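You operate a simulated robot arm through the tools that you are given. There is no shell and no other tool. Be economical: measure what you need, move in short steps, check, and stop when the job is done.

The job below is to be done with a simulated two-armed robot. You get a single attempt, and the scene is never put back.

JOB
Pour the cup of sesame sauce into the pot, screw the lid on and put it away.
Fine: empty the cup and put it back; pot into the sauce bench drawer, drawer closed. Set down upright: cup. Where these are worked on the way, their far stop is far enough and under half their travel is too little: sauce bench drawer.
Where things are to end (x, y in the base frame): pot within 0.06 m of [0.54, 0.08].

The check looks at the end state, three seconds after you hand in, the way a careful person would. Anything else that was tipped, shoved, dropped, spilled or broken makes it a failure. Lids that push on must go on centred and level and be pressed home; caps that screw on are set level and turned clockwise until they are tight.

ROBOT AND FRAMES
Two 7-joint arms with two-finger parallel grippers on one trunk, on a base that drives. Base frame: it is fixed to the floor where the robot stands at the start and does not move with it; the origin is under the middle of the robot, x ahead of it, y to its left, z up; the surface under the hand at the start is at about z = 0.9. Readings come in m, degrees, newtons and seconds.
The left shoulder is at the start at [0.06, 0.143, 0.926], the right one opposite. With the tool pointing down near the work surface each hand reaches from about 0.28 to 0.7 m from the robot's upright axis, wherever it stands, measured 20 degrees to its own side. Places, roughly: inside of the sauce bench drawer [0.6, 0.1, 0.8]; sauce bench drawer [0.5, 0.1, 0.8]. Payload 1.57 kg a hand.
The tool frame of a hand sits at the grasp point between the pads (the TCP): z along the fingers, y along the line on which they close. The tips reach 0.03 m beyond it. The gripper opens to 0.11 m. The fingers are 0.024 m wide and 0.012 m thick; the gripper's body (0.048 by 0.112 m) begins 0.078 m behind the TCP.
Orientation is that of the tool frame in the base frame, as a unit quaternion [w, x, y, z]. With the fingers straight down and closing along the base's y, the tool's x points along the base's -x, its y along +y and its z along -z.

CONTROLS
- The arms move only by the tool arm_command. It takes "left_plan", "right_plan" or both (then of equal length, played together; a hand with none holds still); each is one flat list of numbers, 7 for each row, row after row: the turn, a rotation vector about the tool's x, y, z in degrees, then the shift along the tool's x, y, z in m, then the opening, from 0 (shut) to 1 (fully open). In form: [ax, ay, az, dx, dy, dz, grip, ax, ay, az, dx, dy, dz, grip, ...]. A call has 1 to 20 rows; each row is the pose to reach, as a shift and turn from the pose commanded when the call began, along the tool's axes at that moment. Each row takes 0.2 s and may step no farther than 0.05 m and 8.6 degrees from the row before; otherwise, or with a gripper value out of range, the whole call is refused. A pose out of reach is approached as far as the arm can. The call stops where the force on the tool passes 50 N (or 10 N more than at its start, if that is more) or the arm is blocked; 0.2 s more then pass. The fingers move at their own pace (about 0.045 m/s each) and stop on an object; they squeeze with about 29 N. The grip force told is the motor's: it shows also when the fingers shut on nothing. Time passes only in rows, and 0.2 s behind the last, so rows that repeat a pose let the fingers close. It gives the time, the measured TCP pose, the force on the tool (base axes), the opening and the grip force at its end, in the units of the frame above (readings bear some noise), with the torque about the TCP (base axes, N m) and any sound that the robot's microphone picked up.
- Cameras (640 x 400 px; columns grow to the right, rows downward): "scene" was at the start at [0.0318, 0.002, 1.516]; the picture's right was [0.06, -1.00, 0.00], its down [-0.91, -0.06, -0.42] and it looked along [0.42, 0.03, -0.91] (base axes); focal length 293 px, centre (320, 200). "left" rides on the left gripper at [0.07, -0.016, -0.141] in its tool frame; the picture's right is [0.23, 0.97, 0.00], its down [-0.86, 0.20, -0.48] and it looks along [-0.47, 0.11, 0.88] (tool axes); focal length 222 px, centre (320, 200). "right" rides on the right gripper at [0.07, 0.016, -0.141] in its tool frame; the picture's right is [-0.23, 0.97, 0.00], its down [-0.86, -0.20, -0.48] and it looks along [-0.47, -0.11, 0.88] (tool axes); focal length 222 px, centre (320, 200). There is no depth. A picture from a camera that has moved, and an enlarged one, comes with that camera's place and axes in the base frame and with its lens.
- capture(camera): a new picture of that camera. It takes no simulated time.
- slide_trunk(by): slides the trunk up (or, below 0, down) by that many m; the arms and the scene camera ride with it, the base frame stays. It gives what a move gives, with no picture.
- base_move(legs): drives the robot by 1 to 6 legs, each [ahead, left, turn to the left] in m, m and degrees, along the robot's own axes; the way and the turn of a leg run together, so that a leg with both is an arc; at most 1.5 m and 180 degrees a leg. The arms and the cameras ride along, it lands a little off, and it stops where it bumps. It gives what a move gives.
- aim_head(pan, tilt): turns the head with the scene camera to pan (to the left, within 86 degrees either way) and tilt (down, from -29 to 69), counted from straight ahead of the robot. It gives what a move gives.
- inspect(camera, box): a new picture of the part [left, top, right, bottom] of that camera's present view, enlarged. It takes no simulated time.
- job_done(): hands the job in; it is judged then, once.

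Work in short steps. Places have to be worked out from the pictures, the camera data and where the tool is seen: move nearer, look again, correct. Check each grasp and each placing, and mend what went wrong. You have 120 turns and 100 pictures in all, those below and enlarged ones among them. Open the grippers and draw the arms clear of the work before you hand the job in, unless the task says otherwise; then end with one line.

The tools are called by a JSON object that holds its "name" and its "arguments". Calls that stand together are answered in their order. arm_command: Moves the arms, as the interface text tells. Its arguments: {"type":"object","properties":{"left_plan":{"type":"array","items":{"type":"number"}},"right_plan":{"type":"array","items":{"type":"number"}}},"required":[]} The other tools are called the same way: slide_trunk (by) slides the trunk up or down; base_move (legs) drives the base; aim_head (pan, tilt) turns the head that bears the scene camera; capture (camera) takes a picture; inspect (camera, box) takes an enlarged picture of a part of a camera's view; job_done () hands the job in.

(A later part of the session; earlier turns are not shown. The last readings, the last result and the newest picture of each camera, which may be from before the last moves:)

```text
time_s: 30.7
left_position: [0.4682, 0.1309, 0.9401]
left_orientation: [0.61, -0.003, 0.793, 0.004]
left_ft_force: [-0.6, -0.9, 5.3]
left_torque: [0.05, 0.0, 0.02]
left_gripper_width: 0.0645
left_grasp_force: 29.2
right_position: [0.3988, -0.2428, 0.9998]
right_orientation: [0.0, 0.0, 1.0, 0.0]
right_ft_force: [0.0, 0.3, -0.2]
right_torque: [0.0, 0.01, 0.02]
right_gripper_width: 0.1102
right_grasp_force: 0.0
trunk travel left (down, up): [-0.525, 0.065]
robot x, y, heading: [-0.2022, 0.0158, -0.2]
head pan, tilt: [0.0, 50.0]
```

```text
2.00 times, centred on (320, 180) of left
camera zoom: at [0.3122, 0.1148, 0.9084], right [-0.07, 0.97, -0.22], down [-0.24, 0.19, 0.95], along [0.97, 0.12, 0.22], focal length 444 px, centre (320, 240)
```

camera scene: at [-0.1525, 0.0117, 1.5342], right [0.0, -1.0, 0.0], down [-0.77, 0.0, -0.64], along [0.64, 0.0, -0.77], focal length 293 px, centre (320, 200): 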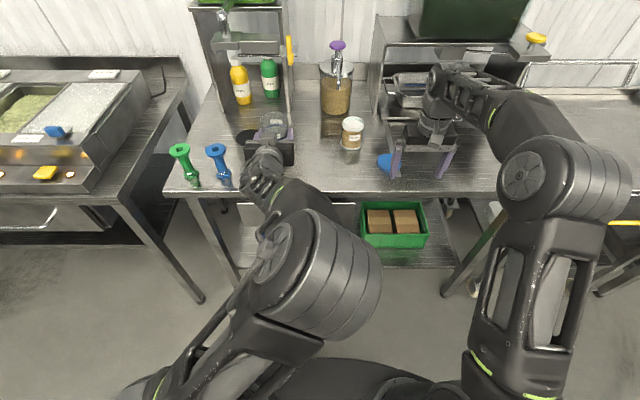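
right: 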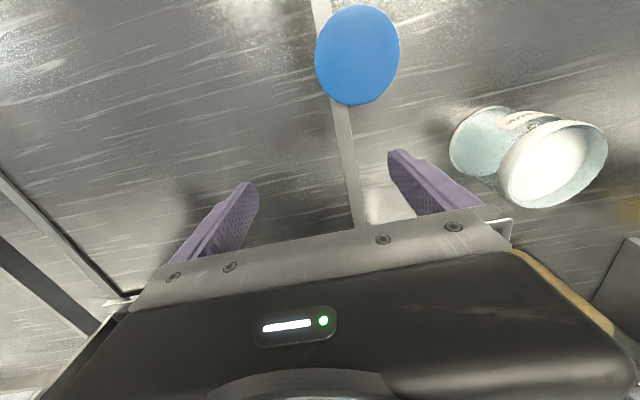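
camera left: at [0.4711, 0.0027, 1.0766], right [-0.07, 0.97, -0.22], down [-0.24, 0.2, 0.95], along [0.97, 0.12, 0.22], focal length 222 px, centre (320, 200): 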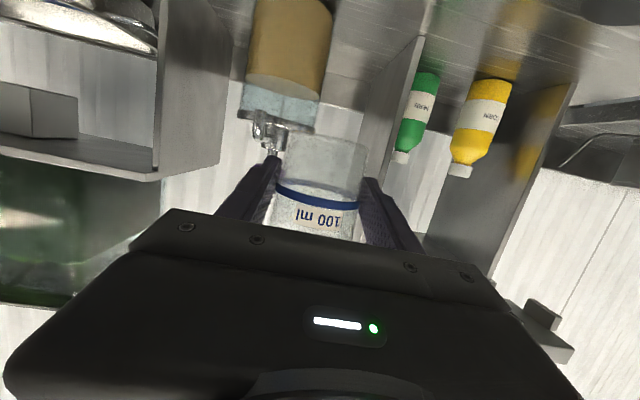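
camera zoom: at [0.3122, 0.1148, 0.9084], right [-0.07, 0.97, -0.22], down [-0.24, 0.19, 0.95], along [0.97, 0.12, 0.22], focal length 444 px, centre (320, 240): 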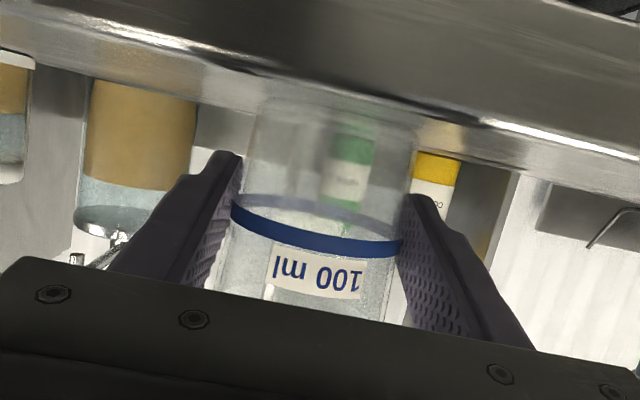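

Cup is on the bench (5 N contact). I open and retreat along the fingers.

{"name": "arm_command", "arguments": {"left_plan": [0, 0, 0, 0, 0, 0, 1, 0, 0, 0, 0, 0, 0, 1, 0, 0, 0, 0, 0, 0, 1, 0, 0, 0, 0, 0, 0, 1, 0, 0, 0, 0, 0, -0.03, 1, 0, 0, 0, 0, 0, -0.07, 1, 0, 0, 0, 0, 0, -0.11, 1]}}

{"name": "inspect", "arguments": {"camera": "scene", "box": [200, 80, 440, 240]}}

```text
time_s: 32.3
left_position: [0.3596, 0.1306, 0.9685]
left_orientation: [0.608, -0.004, 0.794, 0.005]
left_ft_force: [0.0, -0.1, -0.2]
left_torque: [0.02, 0.03, -0.03]
left_gripper_width: 0.1099
left_grasp_force: 0.1
right_position: [0.4004, -0.2415, 1.0005]
right_orientation: [-0.001, 0.0, 1.0, -0.001]
right_ft_force: [0.5, 0.5, 1.3]
right_torque: [0.02, 0.0, 0.0]
right_gripper_width: 0.1101
right_grasp_force: 0.0
trunk travel left (down, up): [-0.525, 0.065]
robot x, y, heading: [-0.2009, 0.0151, 0.1]
head pan, tilt: [0.0, 50.0]
```

```text
2.50 times, centred on (320, 160) of scene
camera zoom: at [-0.153, 0.0116, 1.5342], right [0.0, -1.0, 0.0], down [-0.77, 0.0, -0.64], along [0.64, 0.0, -0.77], focal length 732 px, centre (320, 300)
```

zoom: 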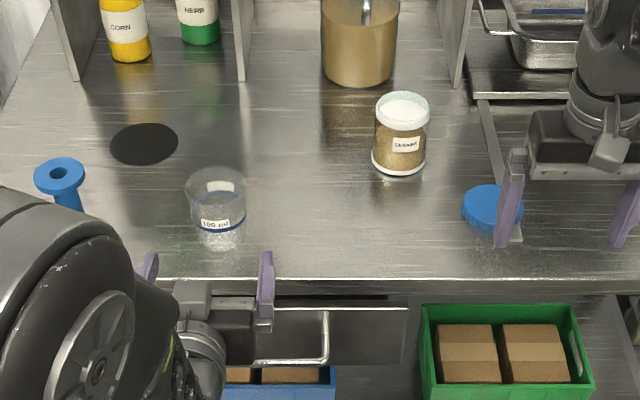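

The cup is back, upright and empty; pot is at about [0.627, -0.093]. Next I'll hold the pot with the left hand from the left-front: I raise the left hand and yaw it 45° to the right.

{"name": "arm_command", "arguments": {"left_plan": [0, 0, 0, -0.024, 0, -0.0065, 1, 0, 0, 0, -0.048, 0, -0.013, 1, 0, 0, 0, -0.072, 0, -0.02, 1, 7.25, 0, 1.94, -0.09, 0, -0.024, 1, 14.5, 0, 3.88, -0.11, 0, -0.03, 1, 21.75, 0, 5.83, -0.13, 0, -0.035, 1, 29, 0, 7.77, -0.145, 0, -0.039, 1, 36.25, 0, 9.7, -0.145, 0, -0.039, 1, 43.5, 0, 11.65, -0.145, 0, -0.039, 1]}}

{"name": "capture", "arguments": {"camera": "scene"}}

```text
time_s: 34.3
left_position: [0.3622, 0.1302, 1.1178]
left_orientation: [0.562, 0.3, 0.736, -0.23]
left_ft_force: [0.0, 0.4, -0.6]
left_torque: [0.01, 0.0, -0.02]
left_gripper_width: 0.1101
left_grasp_force: 0.0
right_position: [0.4, -0.2427, 0.9997]
right_orientation: [0.0, 0.0, 1.0, 0.0]
right_ft_force: [0.2, -0.1, -0.5]
right_torque: [0.0, 0.0, 0.0]
right_gripper_width: 0.1098
right_grasp_force: 0.1
trunk travel left (down, up): [-0.525, 0.065]
robot x, y, heading: [-0.1991, 0.0116, 0.1]
head pan, tilt: [0.0, 50.0]
```

```text
64 pictures are left
camera scene: at [-0.1517, 0.0113, 1.5342], right [0.0, -1.0, 0.0], down [-0.77, 0.0, -0.64], along [0.64, 0.0, -0.77], focal length 293 px, centre (320, 200)
```

scene: 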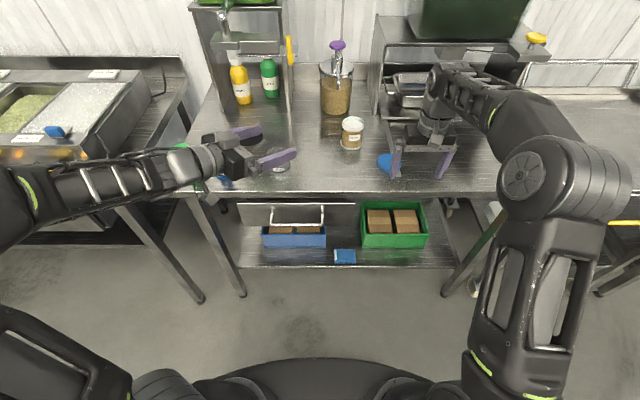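

The elbow is now out to the left. Since the cup stands where the left forearm would pass, I'll swap roles: right hand holds the pot, left hand picks and screws the lid. I turn the left hand back to pointing down.

{"name": "arm_command", "arguments": {"left_plan": [-2.9, 7.07, -3.77, 0, 0, 0, 1, -5.79, 14.14, -7.54, 0, 0, 0, 1, -8.69, 21.21, -11.31, 0, 0, 0, 1, -11.59, 28.28, -15.08, 0, 0, 0, 1, -14.48, 35.35, -18.85, 0, 0, 0, 1, -17.38, 42.42, -22.62, 0, 0, 0, 1, -20.28, 49.49, -26.39, 0, 0, 0, 1, -23.18, 56.56, -30.16, 0, 0, 0, 1, -26.07, 63.63, -33.93, 0, 0, 0, 1, -28.97, 70.7, -37.7, 0, 0, 0, 1]}}

{"name": "base_move", "arguments": {"legs": [[0.16, -0.012, 0]]}}

{"name": "capture", "arguments": {"camera": "scene"}}

```text
time_s: 36.5
left_position: [0.3408, 0.1441, 1.0794]
left_orientation: [0.009, 0.002, 1.0, 0.001]
left_ft_force: [0.5, -0.7, 0.2]
left_torque: [0.03, -0.03, -0.02]
left_gripper_width: 0.1096
left_grasp_force: 0.0
left hand out of reach, approached as far as the arm can: row 4, 10
right_position: [0.4003, -0.2439, 0.9984]
right_orientation: [0.0, 0.0, 1.0, 0.001]
right_ft_force: [-0.2, -1.0, 0.1]
right_torque: [0.0, -0.01, 0.02]
right_gripper_width: 0.1101
right_grasp_force: 0.0
trunk travel left (down, up): [-0.525, 0.065]
robot x, y, heading: [-0.2004, 0.0145, 0.1]
head pan, tilt: [0.0, 50.0]
```

```text
time_s: 38.0
left_position: [0.503, 0.1316, 1.0781]
left_orientation: [0.008, 0.002, 1.0, -0.001]
left_ft_force: [0.4, -1.0, 0.1]
left_torque: [-0.02, 0.04, -0.01]
left_gripper_width: 0.11
left_grasp_force: 0.0
right_position: [0.5602, -0.2542, 0.9981]
right_orientation: [-0.001, 0.0, 1.0, 0.0]
right_ft_force: [0.1, 0.0, 0.0]
right_torque: [-0.05, 0.01, 0.0]
right_gripper_width: 0.1099
right_grasp_force: 0.0
trunk travel left (down, up): [-0.525, 0.065]
robot x, y, heading: [-0.0416, 0.0027, 0.0]
head pan, tilt: [0.0, 50.0]
```

```text
63 pictures are left
camera scene: at [0.009, -0.0012, 1.5342], right [0.0, -1.0, 0.0], down [-0.77, 0.0, -0.64], along [0.64, 0.0, -0.77], focal length 293 px, centre (320, 200)
```

scene: 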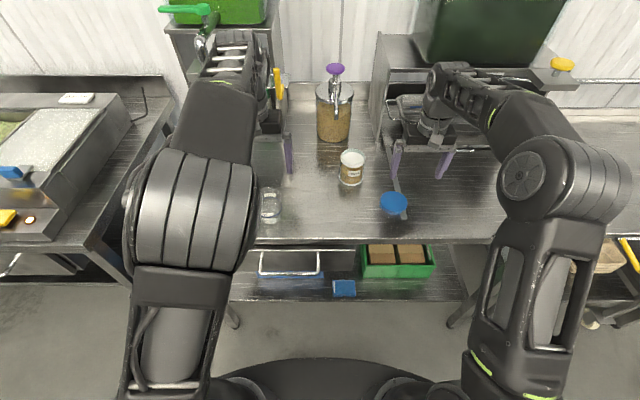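

Now the right hand: I raise it, draw back a bit, and turn it to point forward-left, inclined 40° down, ready to hold the pot.

{"name": "arm_command", "arguments": {"right_plan": [0, 0, 0, 0.02, 0.008, -0.04, 1, 0, 0, 0, 0.04, 0.016, -0.08, 1, -2.45, -5.92, -5.26, 0.06, 0.024, -0.08, 1, -4.9, -11.83, -10.53, 0.06, 0.024, -0.08, 1, -7.35, -17.74, -15.79, 0.06, 0.024, -0.08, 1, -9.8, -23.65, -21.05, 0.06, 0.024, -0.08, 1, -12.25, -29.56, -26.3, 0.06, 0.024, -0.08, 1, -14.7, -35.48, -31.6, 0.06, 0.024, -0.08, 1, -17.15, -41.4, -36.84, 0.06, 0.024, -0.08, 1, -19.6, -47.3, -42.1, 0.06, 0.024, -0.08, 1]}}

{"name": "capture", "arguments": {"camera": "scene"}}

{"name": "capture", "arguments": {"camera": "right"}}

```text
time_s: 40.2
left_position: [0.5003, 0.1315, 1.0785]
left_orientation: [0.01, 0.003, 1.0, -0.001]
left_ft_force: [0.4, -1.1, -0.3]
left_torque: [0.0, 0.0, 0.01]
left_gripper_width: 0.1102
left_grasp_force: 0.1
right_position: [0.4999, -0.2303, 1.0799]
right_orientation: [0.391, -0.347, 0.837, 0.162]
right_ft_force: [-0.4, -0.3, 0.2]
right_torque: [0.01, 0.02, -0.04]
right_gripper_width: 0.11
right_grasp_force: 0.0
right hand out of reach, approached as far as the arm can: row 2
trunk travel left (down, up): [-0.525, 0.065]
robot x, y, heading: [-0.0432, 0.0007, -0.1]
head pan, tilt: [0.0, 50.0]
```

```text
62 pictures are left
camera scene: at [0.0075, -0.0013, 1.5342], right [0.0, -1.0, 0.0], down [-0.77, 0.0, -0.64], along [0.64, 0.0, -0.77], focal length 293 px, centre (320, 200)
```

scene: 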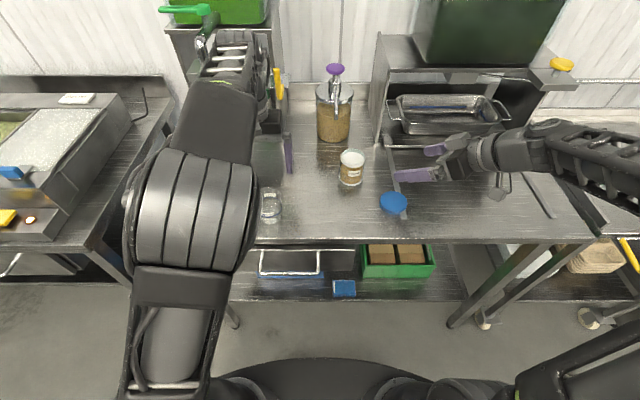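

```text
61 pictures are left
camera right: at [0.381, -0.3273, 1.1168], right [-0.59, 0.79, 0.17], down [0.27, -0.01, 0.96], along [0.76, 0.61, -0.21], focal length 222 px, centre (320, 200)
```

right: 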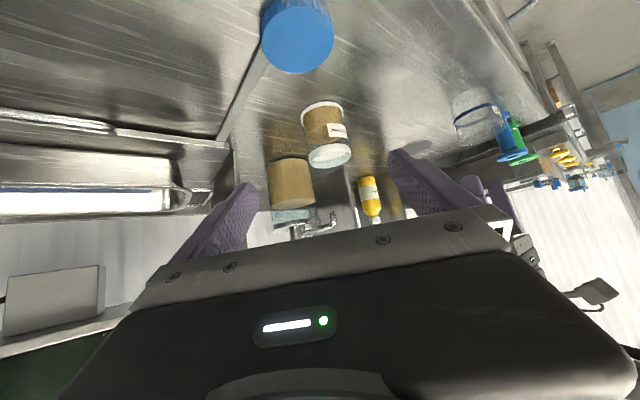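

Good; right arm comes from the right. I park the right hand further right so the left can fetch the lid, and enlarge the lid view.

{"name": "arm_command", "arguments": {"right_plan": [0, 0, 0, 0.0147, -0.0213, -0.0293, 1, 0, 0, 0, 0.0294, -0.0425, -0.0585, 1, 0, 0, 0, 0.0441, -0.0638, -0.0878, 1, 0, 0, 0, 0.0588, -0.085, -0.117, 1]}}

{"name": "inspect", "arguments": {"camera": "scene", "box": [320, 130, 440, 230]}}

```text
time_s: 41.2
left_position: [0.5, 0.1309, 1.0795]
left_orientation: [0.011, 0.003, 1.0, 0.0]
left_ft_force: [1.1, -0.6, 0.6]
left_torque: [-0.01, 0.01, -0.01]
left_gripper_width: 0.11
left_grasp_force: 0.1
right_position: [0.469, -0.3814, 1.111]
right_orientation: [0.391, -0.347, 0.837, 0.162]
right_ft_force: [-0.3, -0.5, -0.2]
right_torque: [0.01, -0.03, 0.03]
right_gripper_width: 0.1102
right_grasp_force: 0.0
trunk travel left (down, up): [-0.525, 0.065]
robot x, y, heading: [-0.0408, 0.002, -0.2]
head pan, tilt: [0.0, 50.0]
```

```text
4.00 times, centred on (380, 180) of scene
camera zoom: at [0.0073, -0.0016, 1.5342], right [0.0, -1.0, 0.0], down [-0.77, 0.0, -0.64], along [0.64, 0.0, -0.77], focal length 1171 px, centre (80, 280)
```

zoom: 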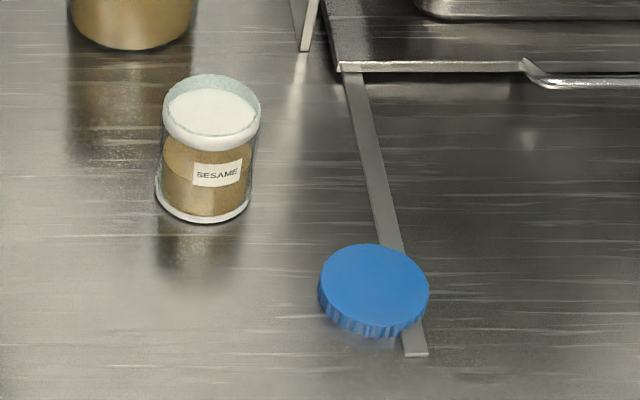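

Lid measured at about [0.517, -0.202], top z≈0.917, ⌀0.074; pot at [0.626, -0.094], ⌀0.069. I bring the left hand above the lid, correcting its 1.3° pitch.

{"name": "arm_command", "arguments": {"left_plan": [0, 0.6, 0, -0.002, -0.045, 0, 1, 0, 1.26, 0, -0.005, -0.09, 0, 1, 0, 1.26, 0, -0.007, -0.135, 0, 1, 0, 1.26, 0, -0.01, -0.18, 0.005, 1, 0, 1.26, 0, -0.012, -0.225, 0.01, 1, 0, 1.26, 0, -0.014, -0.27, 0.02, 1, 0, 1.26, 0, -0.016, -0.31, 0.03, 1, 0, 1.26, 0, -0.017, -0.333, 0.03, 1]}}

{"name": "capture", "arguments": {"camera": "scene"}}

{"name": "capture", "arguments": {"camera": "left"}}

```text
time_s: 43.0
left_position: [0.4622, -0.0531, 0.9698]
left_orientation: [0.015, 0.02, 1.0, -0.015]
left_ft_force: [0.4, 0.7, 0.5]
left_torque: [-0.01, 0.02, -0.02]
left_gripper_width: 0.1101
left_grasp_force: 0.1
left hand out of reach, approached as far as the arm can: row 1, 2, 3, 4, 5, 6, 7, 8
right_position: [0.4688, -0.3805, 1.11]
right_orientation: [0.39, -0.347, 0.838, 0.162]
right_ft_force: [-0.1, -0.3, 1.2]
right_torque: [-0.03, 0.03, -0.04]
right_gripper_width: 0.1102
right_grasp_force: 0.1
trunk travel left (down, up): [-0.525, 0.065]
robot x, y, heading: [-0.0442, 0.0019, -0.2]
head pan, tilt: [0.0, 50.0]
```

```text
59 pictures are left
camera scene: at [0.0075, -0.0001, 1.5342], right [0.0, -1.0, 0.0], down [-0.77, 0.0, -0.64], along [0.64, 0.0, -0.77], focal length 293 px, centre (320, 200)
```

scene: 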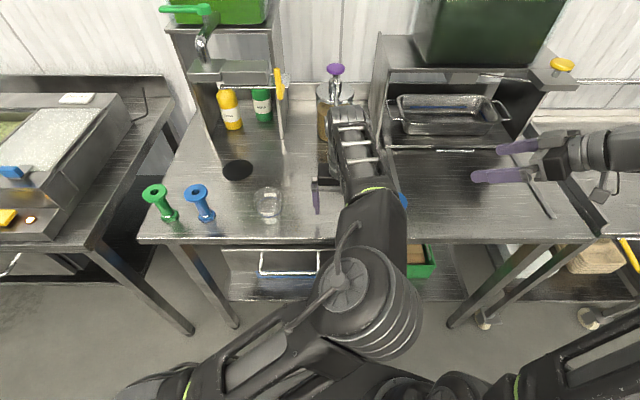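

```text
58 pictures are left
camera left: at [0.3871, -0.0614, 1.1092], right [-0.19, 0.98, -0.03], down [0.85, 0.18, 0.5], along [0.5, 0.07, -0.87], focal length 222 px, centre (320, 200)
```

left: 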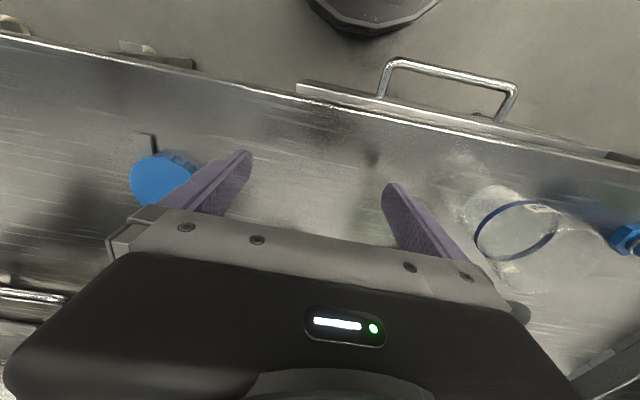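

The left arm is in a poor elbow-high configuration and dipped to z 0.97. I check the cup is still upright.

{"name": "inspect", "arguments": {"camera": "scene", "box": [230, 160, 330, 240]}}

{"name": "inspect", "arguments": {"camera": "left", "box": [420, 120, 640, 300]}}

```text
5.00 times, centred on (280, 200) of scene
camera zoom: at [0.0075, -0.0001, 1.5342], right [0.0, -1.0, 0.0], down [-0.77, 0.0, -0.64], along [0.64, 0.0, -0.77], focal length 1463 px, centre (520, 200)
```

zoom: 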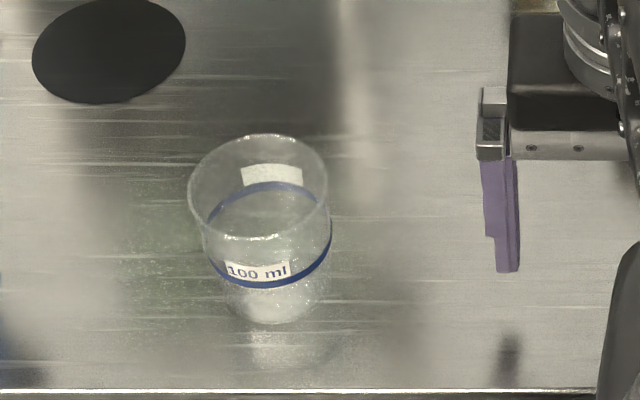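

```text
2.22 times, centred on (530, 210) of left
camera zoom: at [0.3871, -0.0614, 1.1092], right [-0.19, 0.98, -0.03], down [0.85, 0.18, 0.5], along [0.5, 0.07, -0.87], focal length 494 px, centre (-147, 178)
```

zoom: 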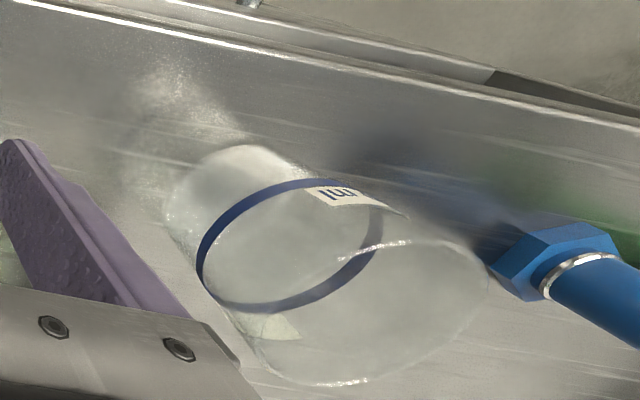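

Cup is fine. The left arm suits holding better than top-down work here, so I revert: left holds the pot with a steep (50°) forward-right grip whose forearm passes well above the cup; the right hand will screw. I raise and turn the left hand.

{"name": "arm_command", "arguments": {"left_plan": [0, 0, 0, 0, 0, -0.045, 1, 0, 0, 0, 0, 0, -0.09, 1, 0, 0, 0, 0.005, 0.01, -0.13, 1, 2.24, -5.41, 6.16, 0.01, 0.02, -0.15, 1, 4.49, -10.83, 12.31, 0.015, 0.03, -0.15, 1, 6.73, -16.24, 18.47, 0.02, 0.04, -0.15, 1, 8.97, -21.66, 24.63, 0.025, 0.05, -0.15, 1, 11.21, -27.07, 30.79, 0.03, 0.05, -0.15, 1, 13.46, -32.49, 36.94, 0.03, 0.05, -0.15, 1, 15.7, -37.9, 43.1, 0.03, 0.05, -0.15, 1]}}

{"name": "capture", "arguments": {"camera": "scene"}}

```text
time_s: 45.2
left_position: [0.4322, -0.0002, 1.1179]
left_orientation: [0.332, 0.376, 0.853, -0.144]
left_ft_force: [-0.1, -0.6, 0.3]
left_torque: [0.02, -0.04, -0.04]
left_gripper_width: 0.1101
left_grasp_force: 0.2
left hand out of reach, approached as far as the arm can: row 1, 2, 3, 4
right_position: [0.4679, -0.381, 1.1106]
right_orientation: [0.39, -0.346, 0.838, 0.161]
right_ft_force: [0.6, 0.6, -1.1]
right_torque: [0.01, -0.01, 0.02]
right_gripper_width: 0.1104
right_grasp_force: 0.0
trunk travel left (down, up): [-0.525, 0.065]
robot x, y, heading: [-0.0438, -0.0001, 0.0]
head pan, tilt: [0.0, 50.0]
```

```text
55 pictures are left
camera scene: at [0.0068, -0.001, 1.5343], right [0.0, -1.0, 0.0], down [-0.77, 0.0, -0.64], along [0.64, 0.0, -0.77], focal length 293 px, centre (320, 200)
```

scene: 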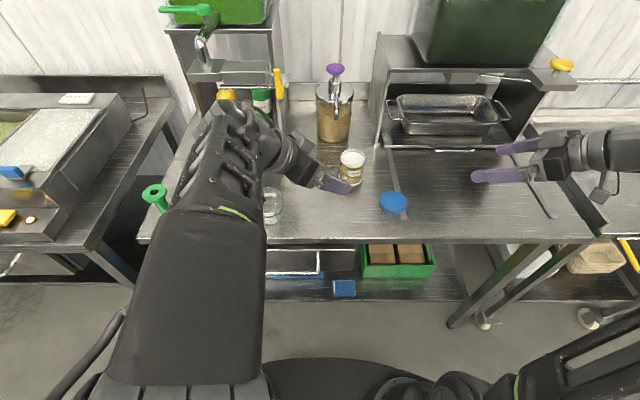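

The left forearm now stays high above the cup. I bring the left hand to a pre-grasp point 0.1 m short of the pot along its fingers.

{"name": "arm_command", "arguments": {"left_plan": [0, 0, 0, -0.0036, 0.0157, 0.0324, 1, 0, 0, 0, -0.0072, 0.0314, 0.0648, 1, 0, 0, 0, -0.0108, 0.0471, 0.0972, 1, 0, 0, 0, -0.0144, 0.0628, 0.1296, 1, 0, 0, 0, -0.018, 0.0785, 0.162, 1]}}

{"name": "capture", "arguments": {"camera": "scene"}}

{"name": "capture", "arguments": {"camera": "left"}}

```text
time_s: 46.4
left_position: [0.5755, -0.0359, 1.0092]
left_orientation: [0.331, 0.374, 0.854, -0.145]
left_ft_force: [0.9, 0.3, -0.8]
left_torque: [0.01, 0.01, 0.02]
left_gripper_width: 0.1099
left_grasp_force: 0.0
right_position: [0.4688, -0.3809, 1.1097]
right_orientation: [0.389, -0.347, 0.838, 0.162]
right_ft_force: [0.0, 0.6, -0.1]
right_torque: [0.03, 0.0, 0.0]
right_gripper_width: 0.11
right_grasp_force: 0.1
trunk travel left (down, up): [-0.525, 0.065]
robot x, y, heading: [-0.0411, -0.001, -0.0]
head pan, tilt: [0.0, 50.0]
```

```text
54 pictures are left
camera scene: at [0.0084, -0.0011, 1.5342], right [0.0, -1.0, 0.0], down [-0.77, 0.0, -0.64], along [0.64, 0.0, -0.77], focal length 293 px, centre (320, 200)
```

scene: 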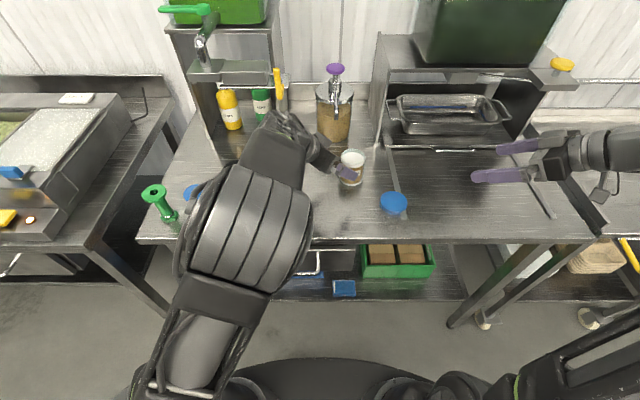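

```text
53 pictures are left
camera left: at [0.463, 0.0625, 1.0661], right [0.6, 0.78, -0.15], down [0.36, -0.09, 0.93], along [0.72, -0.61, -0.33], focal length 222 px, centre (320, 200)
```

left: 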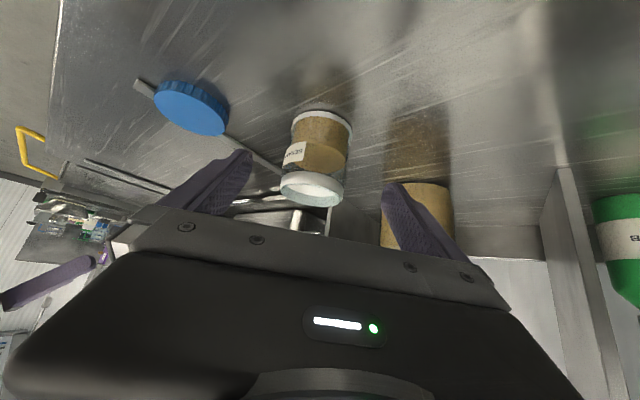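

Pot is centred between the fingers. I advance 0.096 m along the fingers around the pot.

{"name": "arm_command", "arguments": {"left_plan": [0, 0, 0, 0, 0, 0.03, 1, 0, 0, 0, 0, 0, 0.06, 1, 0, 0, 0, 0, 0, 0.08, 1, 0, 0, 0, 0, 0, 0.096, 1]}}

{"name": "capture", "arguments": {"camera": "left"}}

```text
time_s: 47.4
left_position: [0.6179, -0.0824, 0.9391]
left_orientation: [0.331, 0.374, 0.854, -0.143]
left_ft_force: [-0.4, 0.5, -0.7]
left_torque: [0.02, 0.04, 0.01]
left_gripper_width: 0.1102
left_grasp_force: 0.2
right_position: [0.4679, -0.3808, 1.1105]
right_orientation: [0.391, -0.347, 0.837, 0.161]
right_ft_force: [0.4, 0.2, 0.4]
right_torque: [-0.02, -0.01, 0.01]
right_gripper_width: 0.1099
right_grasp_force: 0.0
trunk travel left (down, up): [-0.525, 0.065]
robot x, y, heading: [-0.0433, 0.003, -0.2]
head pan, tilt: [0.0, 50.0]
```

```text
52 pictures are left
camera left: at [0.5057, 0.0159, 0.9959], right [0.6, 0.78, -0.15], down [0.36, -0.09, 0.93], along [0.72, -0.61, -0.33], focal length 222 px, centre (320, 200)
```

left: 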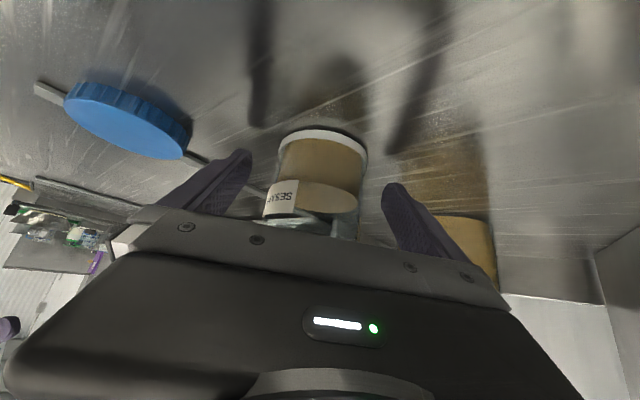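

The pot is between the fingers; I close on it.

{"name": "arm_command", "arguments": {"left_plan": [0, 0, 0, 0, 0, 0, 0, 0, 0, 0, 0, 0, 0, 0, 0, 0, 0, 0, 0, 0, 0, 0, 0, 0, 0, 0, 0, 0, 0, 0, 0, 0, 0, 0, 0]}}

{"name": "capture", "arguments": {"camera": "left"}}

{"name": "inspect", "arguments": {"camera": "scene", "box": [320, 130, 440, 230]}}

```text
time_s: 48.6
left_position: [0.6191, -0.0817, 0.9397]
left_orientation: [0.331, 0.373, 0.855, -0.143]
left_ft_force: [-0.8, -0.3, -0.9]
left_torque: [-0.07, 0.09, -0.04]
left_gripper_width: 0.0672
left_grasp_force: 29.6
right_position: [0.4688, -0.3813, 1.1095]
right_orientation: [0.39, -0.347, 0.838, 0.161]
right_ft_force: [0.6, -0.1, 0.3]
right_torque: [0.02, -0.03, -0.01]
right_gripper_width: 0.11
right_grasp_force: 0.0
trunk travel left (down, up): [-0.525, 0.065]
robot x, y, heading: [-0.0446, -0.0003, 0.1]
head pan, tilt: [0.0, 50.0]
```

```text
51 pictures are left
camera left: at [0.5054, 0.016, 0.9962], right [0.6, 0.78, -0.15], down [0.36, -0.09, 0.93], along [0.72, -0.61, -0.33], focal length 222 px, centre (320, 200)
```

left: 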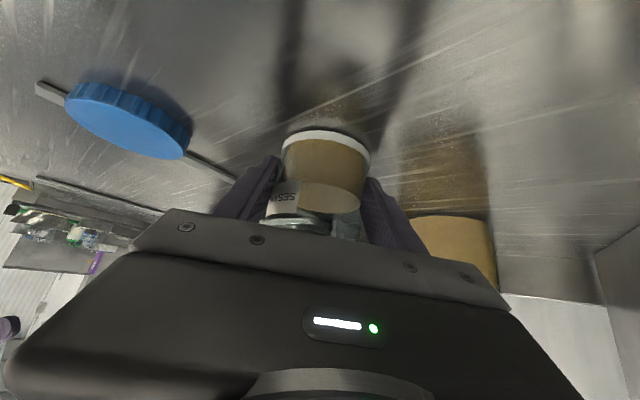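

```text
4.00 times, centred on (380, 180) of scene
camera zoom: at [0.0073, -0.0012, 1.5342], right [0.0, -1.0, 0.0], down [-0.77, 0.0, -0.64], along [0.64, 0.0, -0.77], focal length 1171 px, centre (80, 280)
```

zoom: 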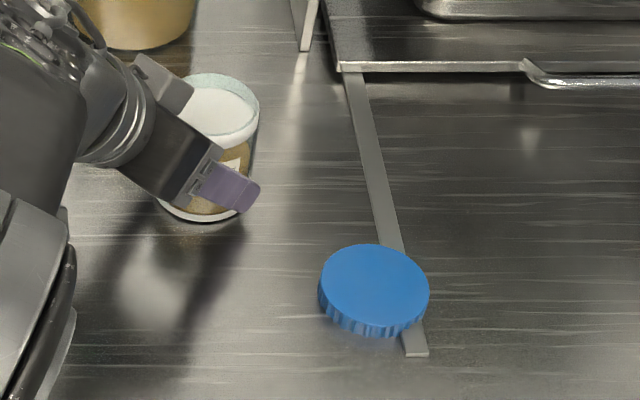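

Pot held (0.067 m, 29.6 N). Now the right hand goes back to pointing straight down above the lid.

{"name": "arm_command", "arguments": {"right_plan": [2.45, 5.92, 5.26, -0.0052, 0.0116, 0.0218, 1, 4.9, 11.83, 10.53, -0.0105, 0.0232, 0.0436, 1, 7.35, 17.74, 15.79, -0.0157, 0.0347, 0.0654, 1, 9.8, 23.65, 21.05, -0.021, 0.0463, 0.0872, 1, 12.25, 29.56, 26.3, -0.0262, 0.0579, 0.109, 1, 14.7, 35.48, 31.6, -0.0314, 0.0695, 0.1308, 1, 17.15, 41.4, 36.84, -0.0367, 0.081, 0.1526, 1, 19.6, 47.3, 42.1, -0.0419, 0.0926, 0.1744, 1]}}

{"name": "capture", "arguments": {"camera": "right"}}

{"name": "capture", "arguments": {"camera": "scene"}}

```text
time_s: 50.4
left_position: [0.6178, -0.0819, 0.9386]
left_orientation: [0.332, 0.374, 0.854, -0.144]
left_ft_force: [0.0, 0.0, -0.1]
left_torque: [0.01, 0.01, 0.02]
left_gripper_width: 0.0676
left_grasp_force: 29.1
right_position: [0.517, -0.1999, 1.0293]
right_orientation: [-0.001, 0.002, 1.0, 0.0]
right_ft_force: [0.7, 0.5, 0.2]
right_torque: [0.02, 0.01, 0.0]
right_gripper_width: 0.1101
right_grasp_force: 0.0
trunk travel left (down, up): [-0.525, 0.065]
robot x, y, heading: [-0.0426, 0.0023, -0.0]
head pan, tilt: [0.0, 50.0]
```

```text
49 pictures are left
camera right: at [0.4496, -0.184, 1.1709], right [0.23, 0.97, 0.0], down [0.86, -0.2, 0.48], along [0.46, -0.11, -0.88], focal length 222 px, centre (320, 200)
```

right: 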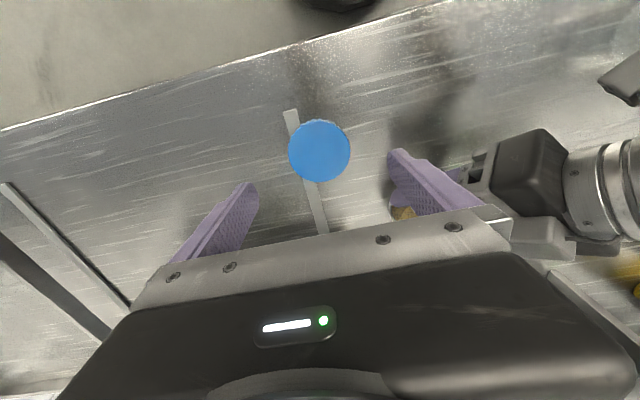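

```text
48 pictures are left
camera scene: at [0.008, -0.0005, 1.5342], right [0.0, -1.0, 0.0], down [-0.77, 0.0, -0.64], along [0.64, 0.0, -0.77], focal length 293 px, centre (320, 200)
```

scene: 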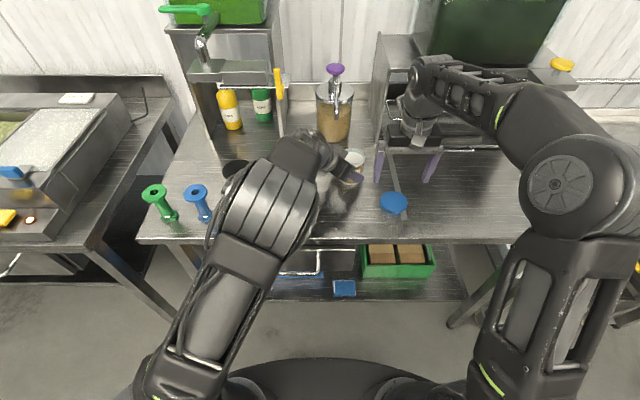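

The lid sits at [0.518, -0.202], directly beneath. I yaw the right hand -15° (so its fingers avoid the left gripper later) and descend to z 0.936.

{"name": "arm_command", "arguments": {"right_plan": [0, 0, 7.5, 0, -0.001, 0.02, 1, 0, 0, 15, -0.001, -0.002, 0.05, 1, 0, 0, 15, -0.001, -0.002, 0.075, 1, 0, 0, 15, -0.001, -0.002, 0.0933, 1]}}

{"name": "capture", "arguments": {"camera": "right"}}

```text
time_s: 51.4
left_position: [0.6179, -0.0811, 0.9408]
left_orientation: [0.332, 0.374, 0.854, -0.144]
left_ft_force: [0.4, -0.7, 0.5]
left_torque: [-0.04, 0.04, 0.04]
left_gripper_width: 0.0672
left_grasp_force: 29.1
right_position: [0.5194, -0.2031, 0.937]
right_orientation: [0.0, 0.132, 0.991, 0.001]
right_ft_force: [-0.4, 1.1, 0.1]
right_torque: [0.07, 0.01, 0.04]
right_gripper_width: 0.1101
right_grasp_force: 0.0
trunk travel left (down, up): [-0.525, 0.065]
robot x, y, heading: [-0.0412, 0.0013, 0.0]
head pan, tilt: [0.0, 50.0]
```

```text
47 pictures are left
camera right: at [0.4572, -0.1693, 1.0777], right [0.47, 0.88, 0.0], down [0.77, -0.42, 0.48], along [0.42, -0.23, -0.88], focal length 222 px, centre (320, 200)
```

right: 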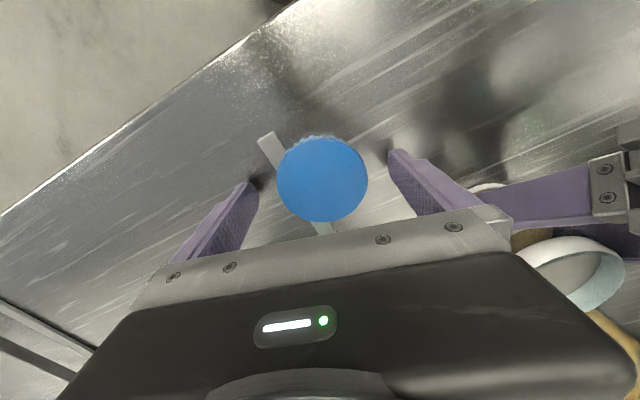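

Centred within a few mm. I close on the lid.

{"name": "arm_command", "arguments": {"right_plan": [0, 0, 0, 0, 0, 0, 0, 0, 0, 0, 0, 0, 0, 0, 0, 0, 0, 0, 0, 0, 0, 0, 0, 0, 0, 0, 0, 0]}}

{"name": "capture", "arguments": {"camera": "right"}}

```text
time_s: 52.4
left_position: [0.6184, -0.081, 0.9386]
left_orientation: [0.332, 0.374, 0.854, -0.144]
left_ft_force: [0.3, -0.4, -0.4]
left_torque: [-0.02, 0.0, 0.0]
left_gripper_width: 0.0672
left_grasp_force: 29.0
right_position: [0.518, -0.2036, 0.9381]
right_orientation: [0.001, 0.132, 0.991, 0.0]
right_ft_force: [0.5, -0.7, -0.3]
right_torque: [0.01, 0.0, 0.02]
right_gripper_width: 0.0701
right_grasp_force: 27.8
trunk travel left (down, up): [-0.525, 0.065]
robot x, y, heading: [-0.0398, 0.0053, -0.3]
head pan, tilt: [0.0, 50.0]
```

```text
46 pictures are left
camera right: at [0.4571, -0.1694, 1.078], right [0.47, 0.88, 0.0], down [0.77, -0.41, 0.48], along [0.42, -0.23, -0.88], focal length 222 px, centre (320, 200)
```

right: 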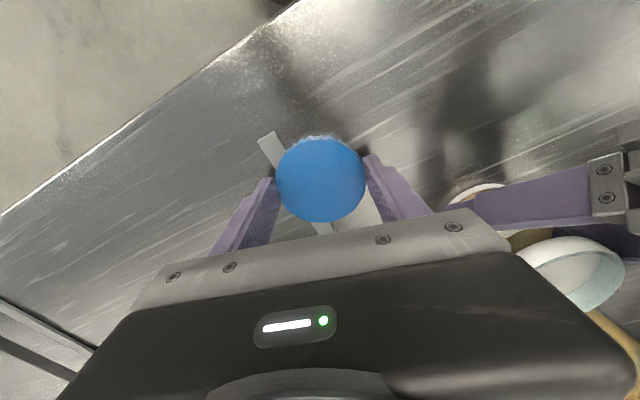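

Lid held (0.070 m). The left gripper's top block overhangs the pot and would block the lid, so I loosen the left hand and pivot it about the pot contact to a flatter ~30° grip.

{"name": "arm_command", "arguments": {"left_plan": [0, 0, 0, 0, 0, 0, 0.8, 0, 0, 0, 0, 0, 0, 0.8, 0, -3, 0, 0.0008, 0, 0.0001, 0.8, 0, -6, 0, 0.0016, 0, 0.0001, 0.8, 0, -9, 0, 0.0023, 0, 0.0002, 0.8, 0, -12, 0, 0.0031, 0, 0.0003, 0.8, 0, -15, 0, 0.0039, 0, 0.0005, 0.8, 0, -18, 0, 0.0046, 0, 0.0007, 0.8]}}

{"name": "capture", "arguments": {"camera": "scene"}}

{"name": "capture", "arguments": {"camera": "left"}}

```text
time_s: 54.2
left_position: [0.6159, -0.08, 0.9363]
left_orientation: [0.461, 0.348, 0.791, -0.201]
left_ft_force: [0.2, 0.0, 0.6]
left_torque: [0.03, 0.0, 0.01]
left_gripper_width: 0.088
left_grasp_force: 0.0
right_position: [0.5193, -0.2024, 0.9373]
right_orientation: [0.0, 0.131, 0.991, 0.0]
right_ft_force: [0.1, -0.4, 0.0]
right_torque: [0.04, 0.0, -0.02]
right_gripper_width: 0.069
right_grasp_force: 29.0
trunk travel left (down, up): [-0.525, 0.065]
robot x, y, heading: [-0.0402, 0.0013, 0.1]
head pan, tilt: [0.0, 50.0]
```

```text
45 pictures are left
camera scene: at [0.0075, -0.0009, 1.5342], right [0.0, -1.0, 0.0], down [-0.77, 0.0, -0.64], along [0.64, 0.0, -0.77], focal length 293 px, centre (320, 200)
```

scene: 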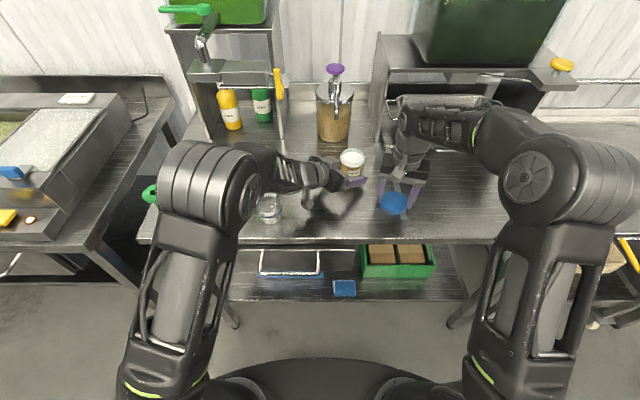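

```text
44 pictures are left
camera left: at [0.4963, 0.026, 0.9452], right [0.64, 0.74, -0.19], down [0.15, 0.13, 0.98], along [0.75, -0.66, -0.03], focal length 222 px, centre (320, 200)
```

left: 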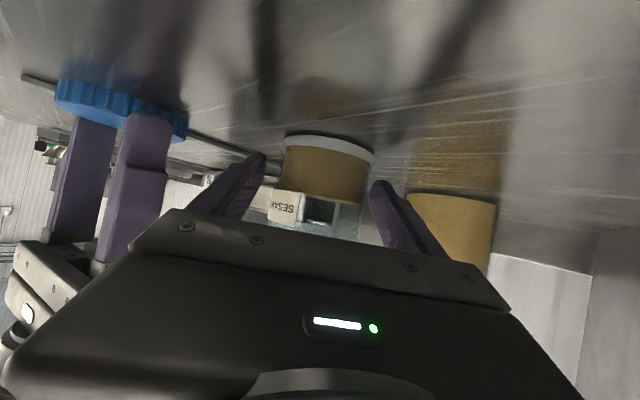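

Now inclined ~30° and the forearm is clear of the cup. I close the left hand on the pot again.

{"name": "arm_command", "arguments": {"left_plan": [0, 0, 0, 0, 0, 0, 0, 0, 0, 0, 0, 0, 0, 0, 0, 0, 0, 0, 0, 0, 0]}}

{"name": "inspect", "arguments": {"camera": "scene", "box": [300, 120, 430, 220]}}

```text
time_s: 55.0
left_position: [0.617, -0.0792, 0.9368]
left_orientation: [0.462, 0.346, 0.792, -0.2]
left_ft_force: [-0.2, -0.1, -0.6]
left_torque: [-0.1, 0.05, -0.01]
left_gripper_width: 0.0674
left_grasp_force: 28.7
right_position: [0.5193, -0.2029, 0.9385]
right_orientation: [0.001, 0.132, 0.991, 0.0]
right_ft_force: [0.3, -0.6, 0.3]
right_torque: [-0.01, -0.01, 0.01]
right_gripper_width: 0.0694
right_grasp_force: 28.9
trunk travel left (down, up): [-0.525, 0.065]
robot x, y, heading: [-0.0426, 0.0005, -0.1]
head pan, tilt: [0.0, 50.0]
```

```text
4.00 times, centred on (365, 170) of scene
camera zoom: at [0.0073, -0.0011, 1.5342], right [0.0, -1.0, 0.0], down [-0.77, 0.0, -0.64], along [0.64, 0.0, -0.77], focal length 1171 px, centre (140, 320)
```

zoom: 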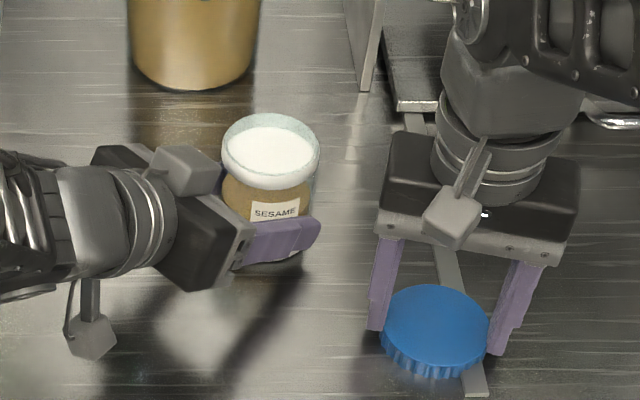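

Good view: the left block is clear of the rim now. I lift the lid 0.12 m and carry it above the pot ([0.628, -0.094]).

{"name": "arm_command", "arguments": {"right_plan": [0, 0, 0, 0, 0, -0.04, 0, 0, 0, 0, 0, 0, -0.08, 0, 0, 0, 0, 0, 0, -0.12, 0, 0, 0, 0, -0.0193, 0.0334, -0.12, 0, 0, 0, 0, -0.0386, 0.0668, -0.12, 0, 0, 0, 0, -0.0578, 0.1, -0.12, 0, 0, 0, 0, -0.0771, 0.1335, -0.12, 0, 0, 0, 0, -0.0771, 0.1335, -0.12, 0]}}

{"name": "inspect", "arguments": {"camera": "scene", "box": [300, 90, 430, 190]}}

{"name": "capture", "arguments": {"camera": "right"}}

{"name": "capture", "arguments": {"camera": "left"}}

```text
time_s: 56.8
left_position: [0.6158, -0.0807, 0.9358]
left_orientation: [0.461, 0.346, 0.792, -0.2]
left_ft_force: [-1.7, 0.2, 1.4]
left_torque: [-0.11, 0.1, 0.01]
left_gripper_width: 0.0673
left_grasp_force: 29.1
right_position: [0.5507, -0.1695, 1.0546]
right_orientation: [0.002, 0.132, 0.991, 0.0]
right_ft_force: [0.3, 0.3, -0.7]
right_torque: [0.0, 0.01, 0.01]
right_gripper_width: 0.0686
right_grasp_force: 29.1
right hand out of reach, approached as far as the arm can: row 5, 6, 7, 8
trunk travel left (down, up): [-0.525, 0.065]
robot x, y, heading: [-0.0437, 0.0022, -0.0]
head pan, tilt: [0.0, 50.0]
```

```text
4.00 times, centred on (365, 140) of scene
camera zoom: at [0.0072, -0.0009, 1.5342], right [0.0, -1.0, 0.0], down [-0.77, 0.0, -0.64], along [0.64, 0.0, -0.77], focal length 1171 px, centre (140, 440)
```

zoom: 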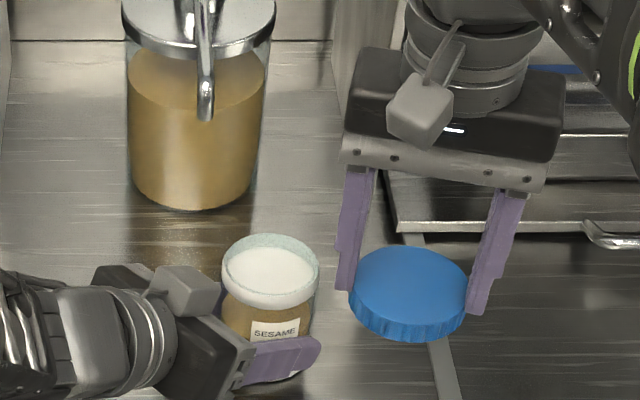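

```text
41 pictures are left
camera right: at [0.4902, -0.1357, 1.1961], right [0.47, 0.88, 0.0], down [0.77, -0.41, 0.48], along [0.42, -0.23, -0.88], focal length 222 px, centre (320, 200)
```

right: 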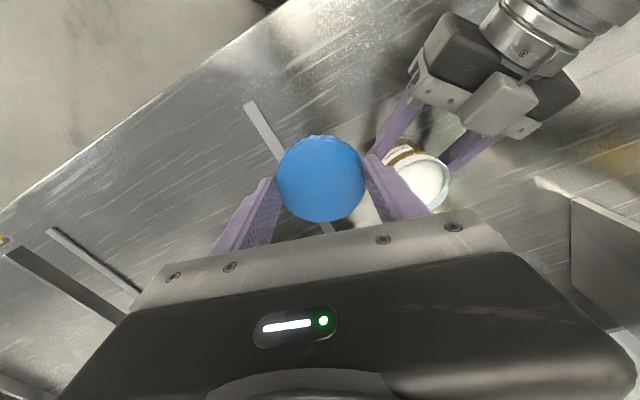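

```text
40 pictures are left
camera left: at [0.4961, 0.026, 0.9453], right [0.64, 0.74, -0.2], down [0.15, 0.13, 0.98], along [0.75, -0.66, -0.03], focal length 222 px, centre (320, 200)
```

left: 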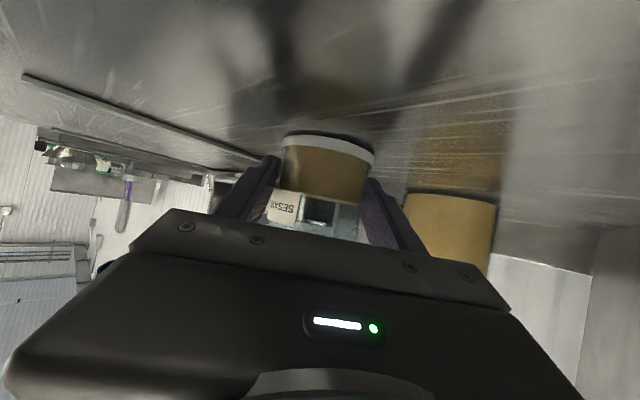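

The right arm can't reach the pot from here. I release the pot, retreat the left hand, drive the base 0.09 m forward, and regrip.

{"name": "arm_command", "arguments": {"left_plan": [0, 0, 0, 0, 0, 0, 1, 0, 0, 0, 0, 0, 0, 1, 0, 0, 0, 0, 0, 0, 1, 0, 0, 0, 0, 0, -0.03, 1, 0, 0, 0, 0, 0, -0.07, 1, 0, 0, 0, 0, 0, -0.115, 1, 0, 0, 0, 0, 0, -0.16, 1]}}

{"name": "base_move", "arguments": {"legs": [[0.09, 0, 0]]}}

{"name": "capture", "arguments": {"camera": "scene"}}

```text
time_s: 58.4
left_position: [0.5205, 0.0221, 1.0167]
left_orientation: [0.461, 0.347, 0.791, -0.201]
left_ft_force: [-0.8, 0.0, -0.2]
left_torque: [0.02, 0.06, 0.03]
left_gripper_width: 0.1098
left_grasp_force: 0.1
right_position: [0.551, -0.1695, 1.055]
right_orientation: [0.001, 0.131, 0.991, 0.0]
right_ft_force: [-0.1, -0.6, 0.2]
right_torque: [-0.03, 0.0, 0.02]
right_gripper_width: 0.0702
right_grasp_force: 28.5
trunk travel left (down, up): [-0.525, 0.065]
robot x, y, heading: [-0.0389, 0.001, -0.0]
head pan, tilt: [0.0, 50.0]
```

```text
time_s: 59.5
left_position: [0.6122, 0.022, 1.0166]
left_orientation: [0.461, 0.346, 0.792, -0.201]
left_ft_force: [1.2, -0.3, -0.5]
left_torque: [-0.02, 0.0, -0.01]
left_gripper_width: 0.1099
left_grasp_force: 0.2
right_position: [0.6435, -0.1688, 1.0544]
right_orientation: [0.0, 0.13, 0.991, 0.0]
right_ft_force: [0.4, 0.5, -0.2]
right_torque: [-0.01, 0.03, -0.02]
right_gripper_width: 0.0705
right_grasp_force: 28.7
trunk travel left (down, up): [-0.525, 0.065]
robot x, y, heading: [0.049, 0.0004, -0.0]
head pan, tilt: [0.0, 50.0]
```

```text
39 pictures are left
camera scene: at [0.0993, -0.001, 1.5341], right [0.0, -1.0, 0.0], down [-0.77, 0.0, -0.64], along [0.64, 0.0, -0.77], focal length 293 px, centre (320, 200)
```

scene: 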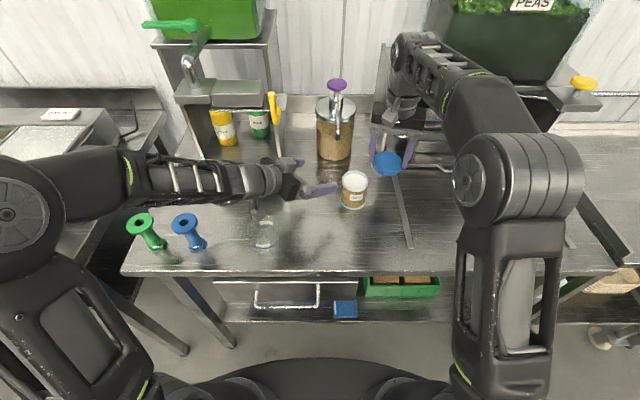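

Both hands moved clear. I raise the trunk 0.06 m to keep the left forearm well above the cup and ease the right arm's reach.

{"name": "slide_trunk", "arguments": {"by": 0.06}}

```text
time_s: 60.5
left_position: [0.6104, 0.023, 1.0773]
left_orientation: [0.46, 0.347, 0.792, -0.201]
left_ft_force: [0.2, 0.4, 0.8]
left_torque: [0.01, 0.02, 0.03]
left_gripper_width: 0.1102
left_grasp_force: 0.0
right_position: [0.6422, -0.1691, 1.1145]
right_orientation: [0.0, 0.131, 0.991, 0.0]
right_ft_force: [0.5, 0.2, -0.7]
right_torque: [-0.02, 0.01, -0.02]
right_gripper_width: 0.0703
right_grasp_force: 29.0
trunk travel left (down, up): [-0.585, 0.005]
robot x, y, heading: [0.048, 0.0013, 0.1]
head pan, tilt: [0.0, 50.0]
```

I move the left hand to its pre-grasp point and check the forearm over the cup.

{"name": "arm_command", "arguments": {"left_plan": [0, 0, 0, 0.0277, -0.0217, 0.006, 1, 0, 0, 0, 0.0553, -0.0433, 0.012, 1, 0, 0, 0, 0.083, -0.065, 0.018, 1]}}

{"name": "capture", "arguments": {"camera": "scene"}}

{"name": "capture", "arguments": {"camera": "left"}}

```text
time_s: 61.3
left_position: [0.5467, -0.0037, 0.9969]
left_orientation: [0.461, 0.346, 0.792, -0.2]
left_ft_force: [0.5, -0.5, 0.3]
left_torque: [-0.01, -0.05, 0.02]
left_gripper_width: 0.1099
left_grasp_force: 0.0
right_position: [0.6428, -0.1711, 1.1141]
right_orientation: [-0.001, 0.131, 0.991, 0.0]
right_ft_force: [0.3, -0.3, 0.7]
right_torque: [-0.01, 0.0, -0.02]
right_gripper_width: 0.0705
right_grasp_force: 29.4
trunk travel left (down, up): [-0.585, 0.005]
robot x, y, heading: [0.0507, -0.001, 0.0]
head pan, tilt: [0.0, 50.0]
```

```text
38 pictures are left
camera scene: at [0.0978, -0.0013, 1.5942], right [0.0, -1.0, 0.0], down [-0.77, 0.0, -0.64], along [0.64, 0.0, -0.77], focal length 293 px, centre (320, 200)
```

scene: 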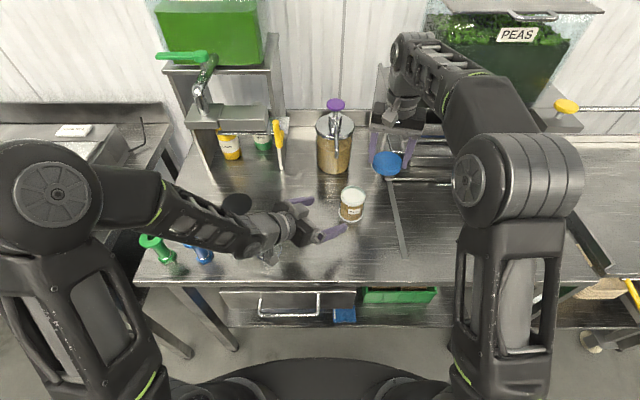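

```text
37 pictures are left
camera left: at [0.4273, 0.102, 1.0056], right [0.64, 0.75, -0.2], down [0.15, 0.13, 0.98], along [0.76, -0.65, -0.03], focal length 222 px, centre (320, 200)
```

left: 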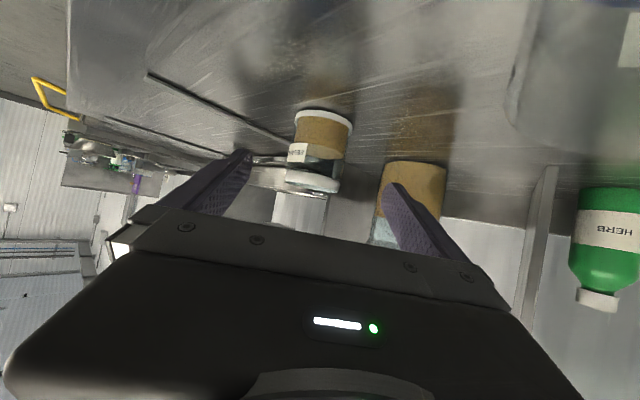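

Path is clear; I advance 0.118 m to the pot and close.

{"name": "arm_command", "arguments": {"left_plan": [0, 0, 0, 0, 0, 0.035, 1, 0, 0, 0, 0, 0, 0.07, 1, 0, 0, 0, 0, 0, 0.1, 1, 0, 0, 0, 0, 0, 0.118, 1, 0, 0, 0, 0, 0, 0.118, 0, 0, 0, 0, 0, 0, 0.118, 0, 0, 0, 0, 0, 0, 0.118, 0, 0, 0, 0, 0, 0, 0.118, 0]}}

{"name": "inspect", "arguments": {"camera": "scene", "box": [240, 140, 440, 280]}}

```text
time_s: 63.1
left_position: [0.6161, -0.0793, 0.938]
left_orientation: [0.461, 0.347, 0.792, -0.201]
left_ft_force: [0.5, 0.6, 0.2]
left_torque: [-0.03, 0.08, 0.01]
left_gripper_width: 0.0671
left_grasp_force: 27.2
right_position: [0.6421, -0.1697, 1.1155]
right_orientation: [0.0, 0.131, 0.991, 0.0]
right_ft_force: [0.3, -0.7, 0.0]
right_torque: [-0.05, -0.01, -0.01]
right_gripper_width: 0.0706
right_grasp_force: 29.3
trunk travel left (down, up): [-0.585, 0.005]
robot x, y, heading: [0.0509, 0.0019, -0.1]
head pan, tilt: [0.0, 50.0]
```

```text
2.86 times, centred on (340, 210) of scene
camera zoom: at [0.0976, -0.0012, 1.5942], right [0.0, -1.0, 0.0], down [-0.77, 0.0, -0.64], along [0.64, 0.0, -0.77], focal length 836 px, centre (263, 171)
```

zoom: 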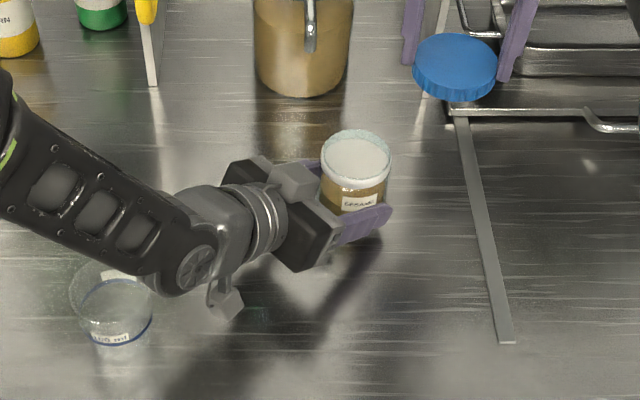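

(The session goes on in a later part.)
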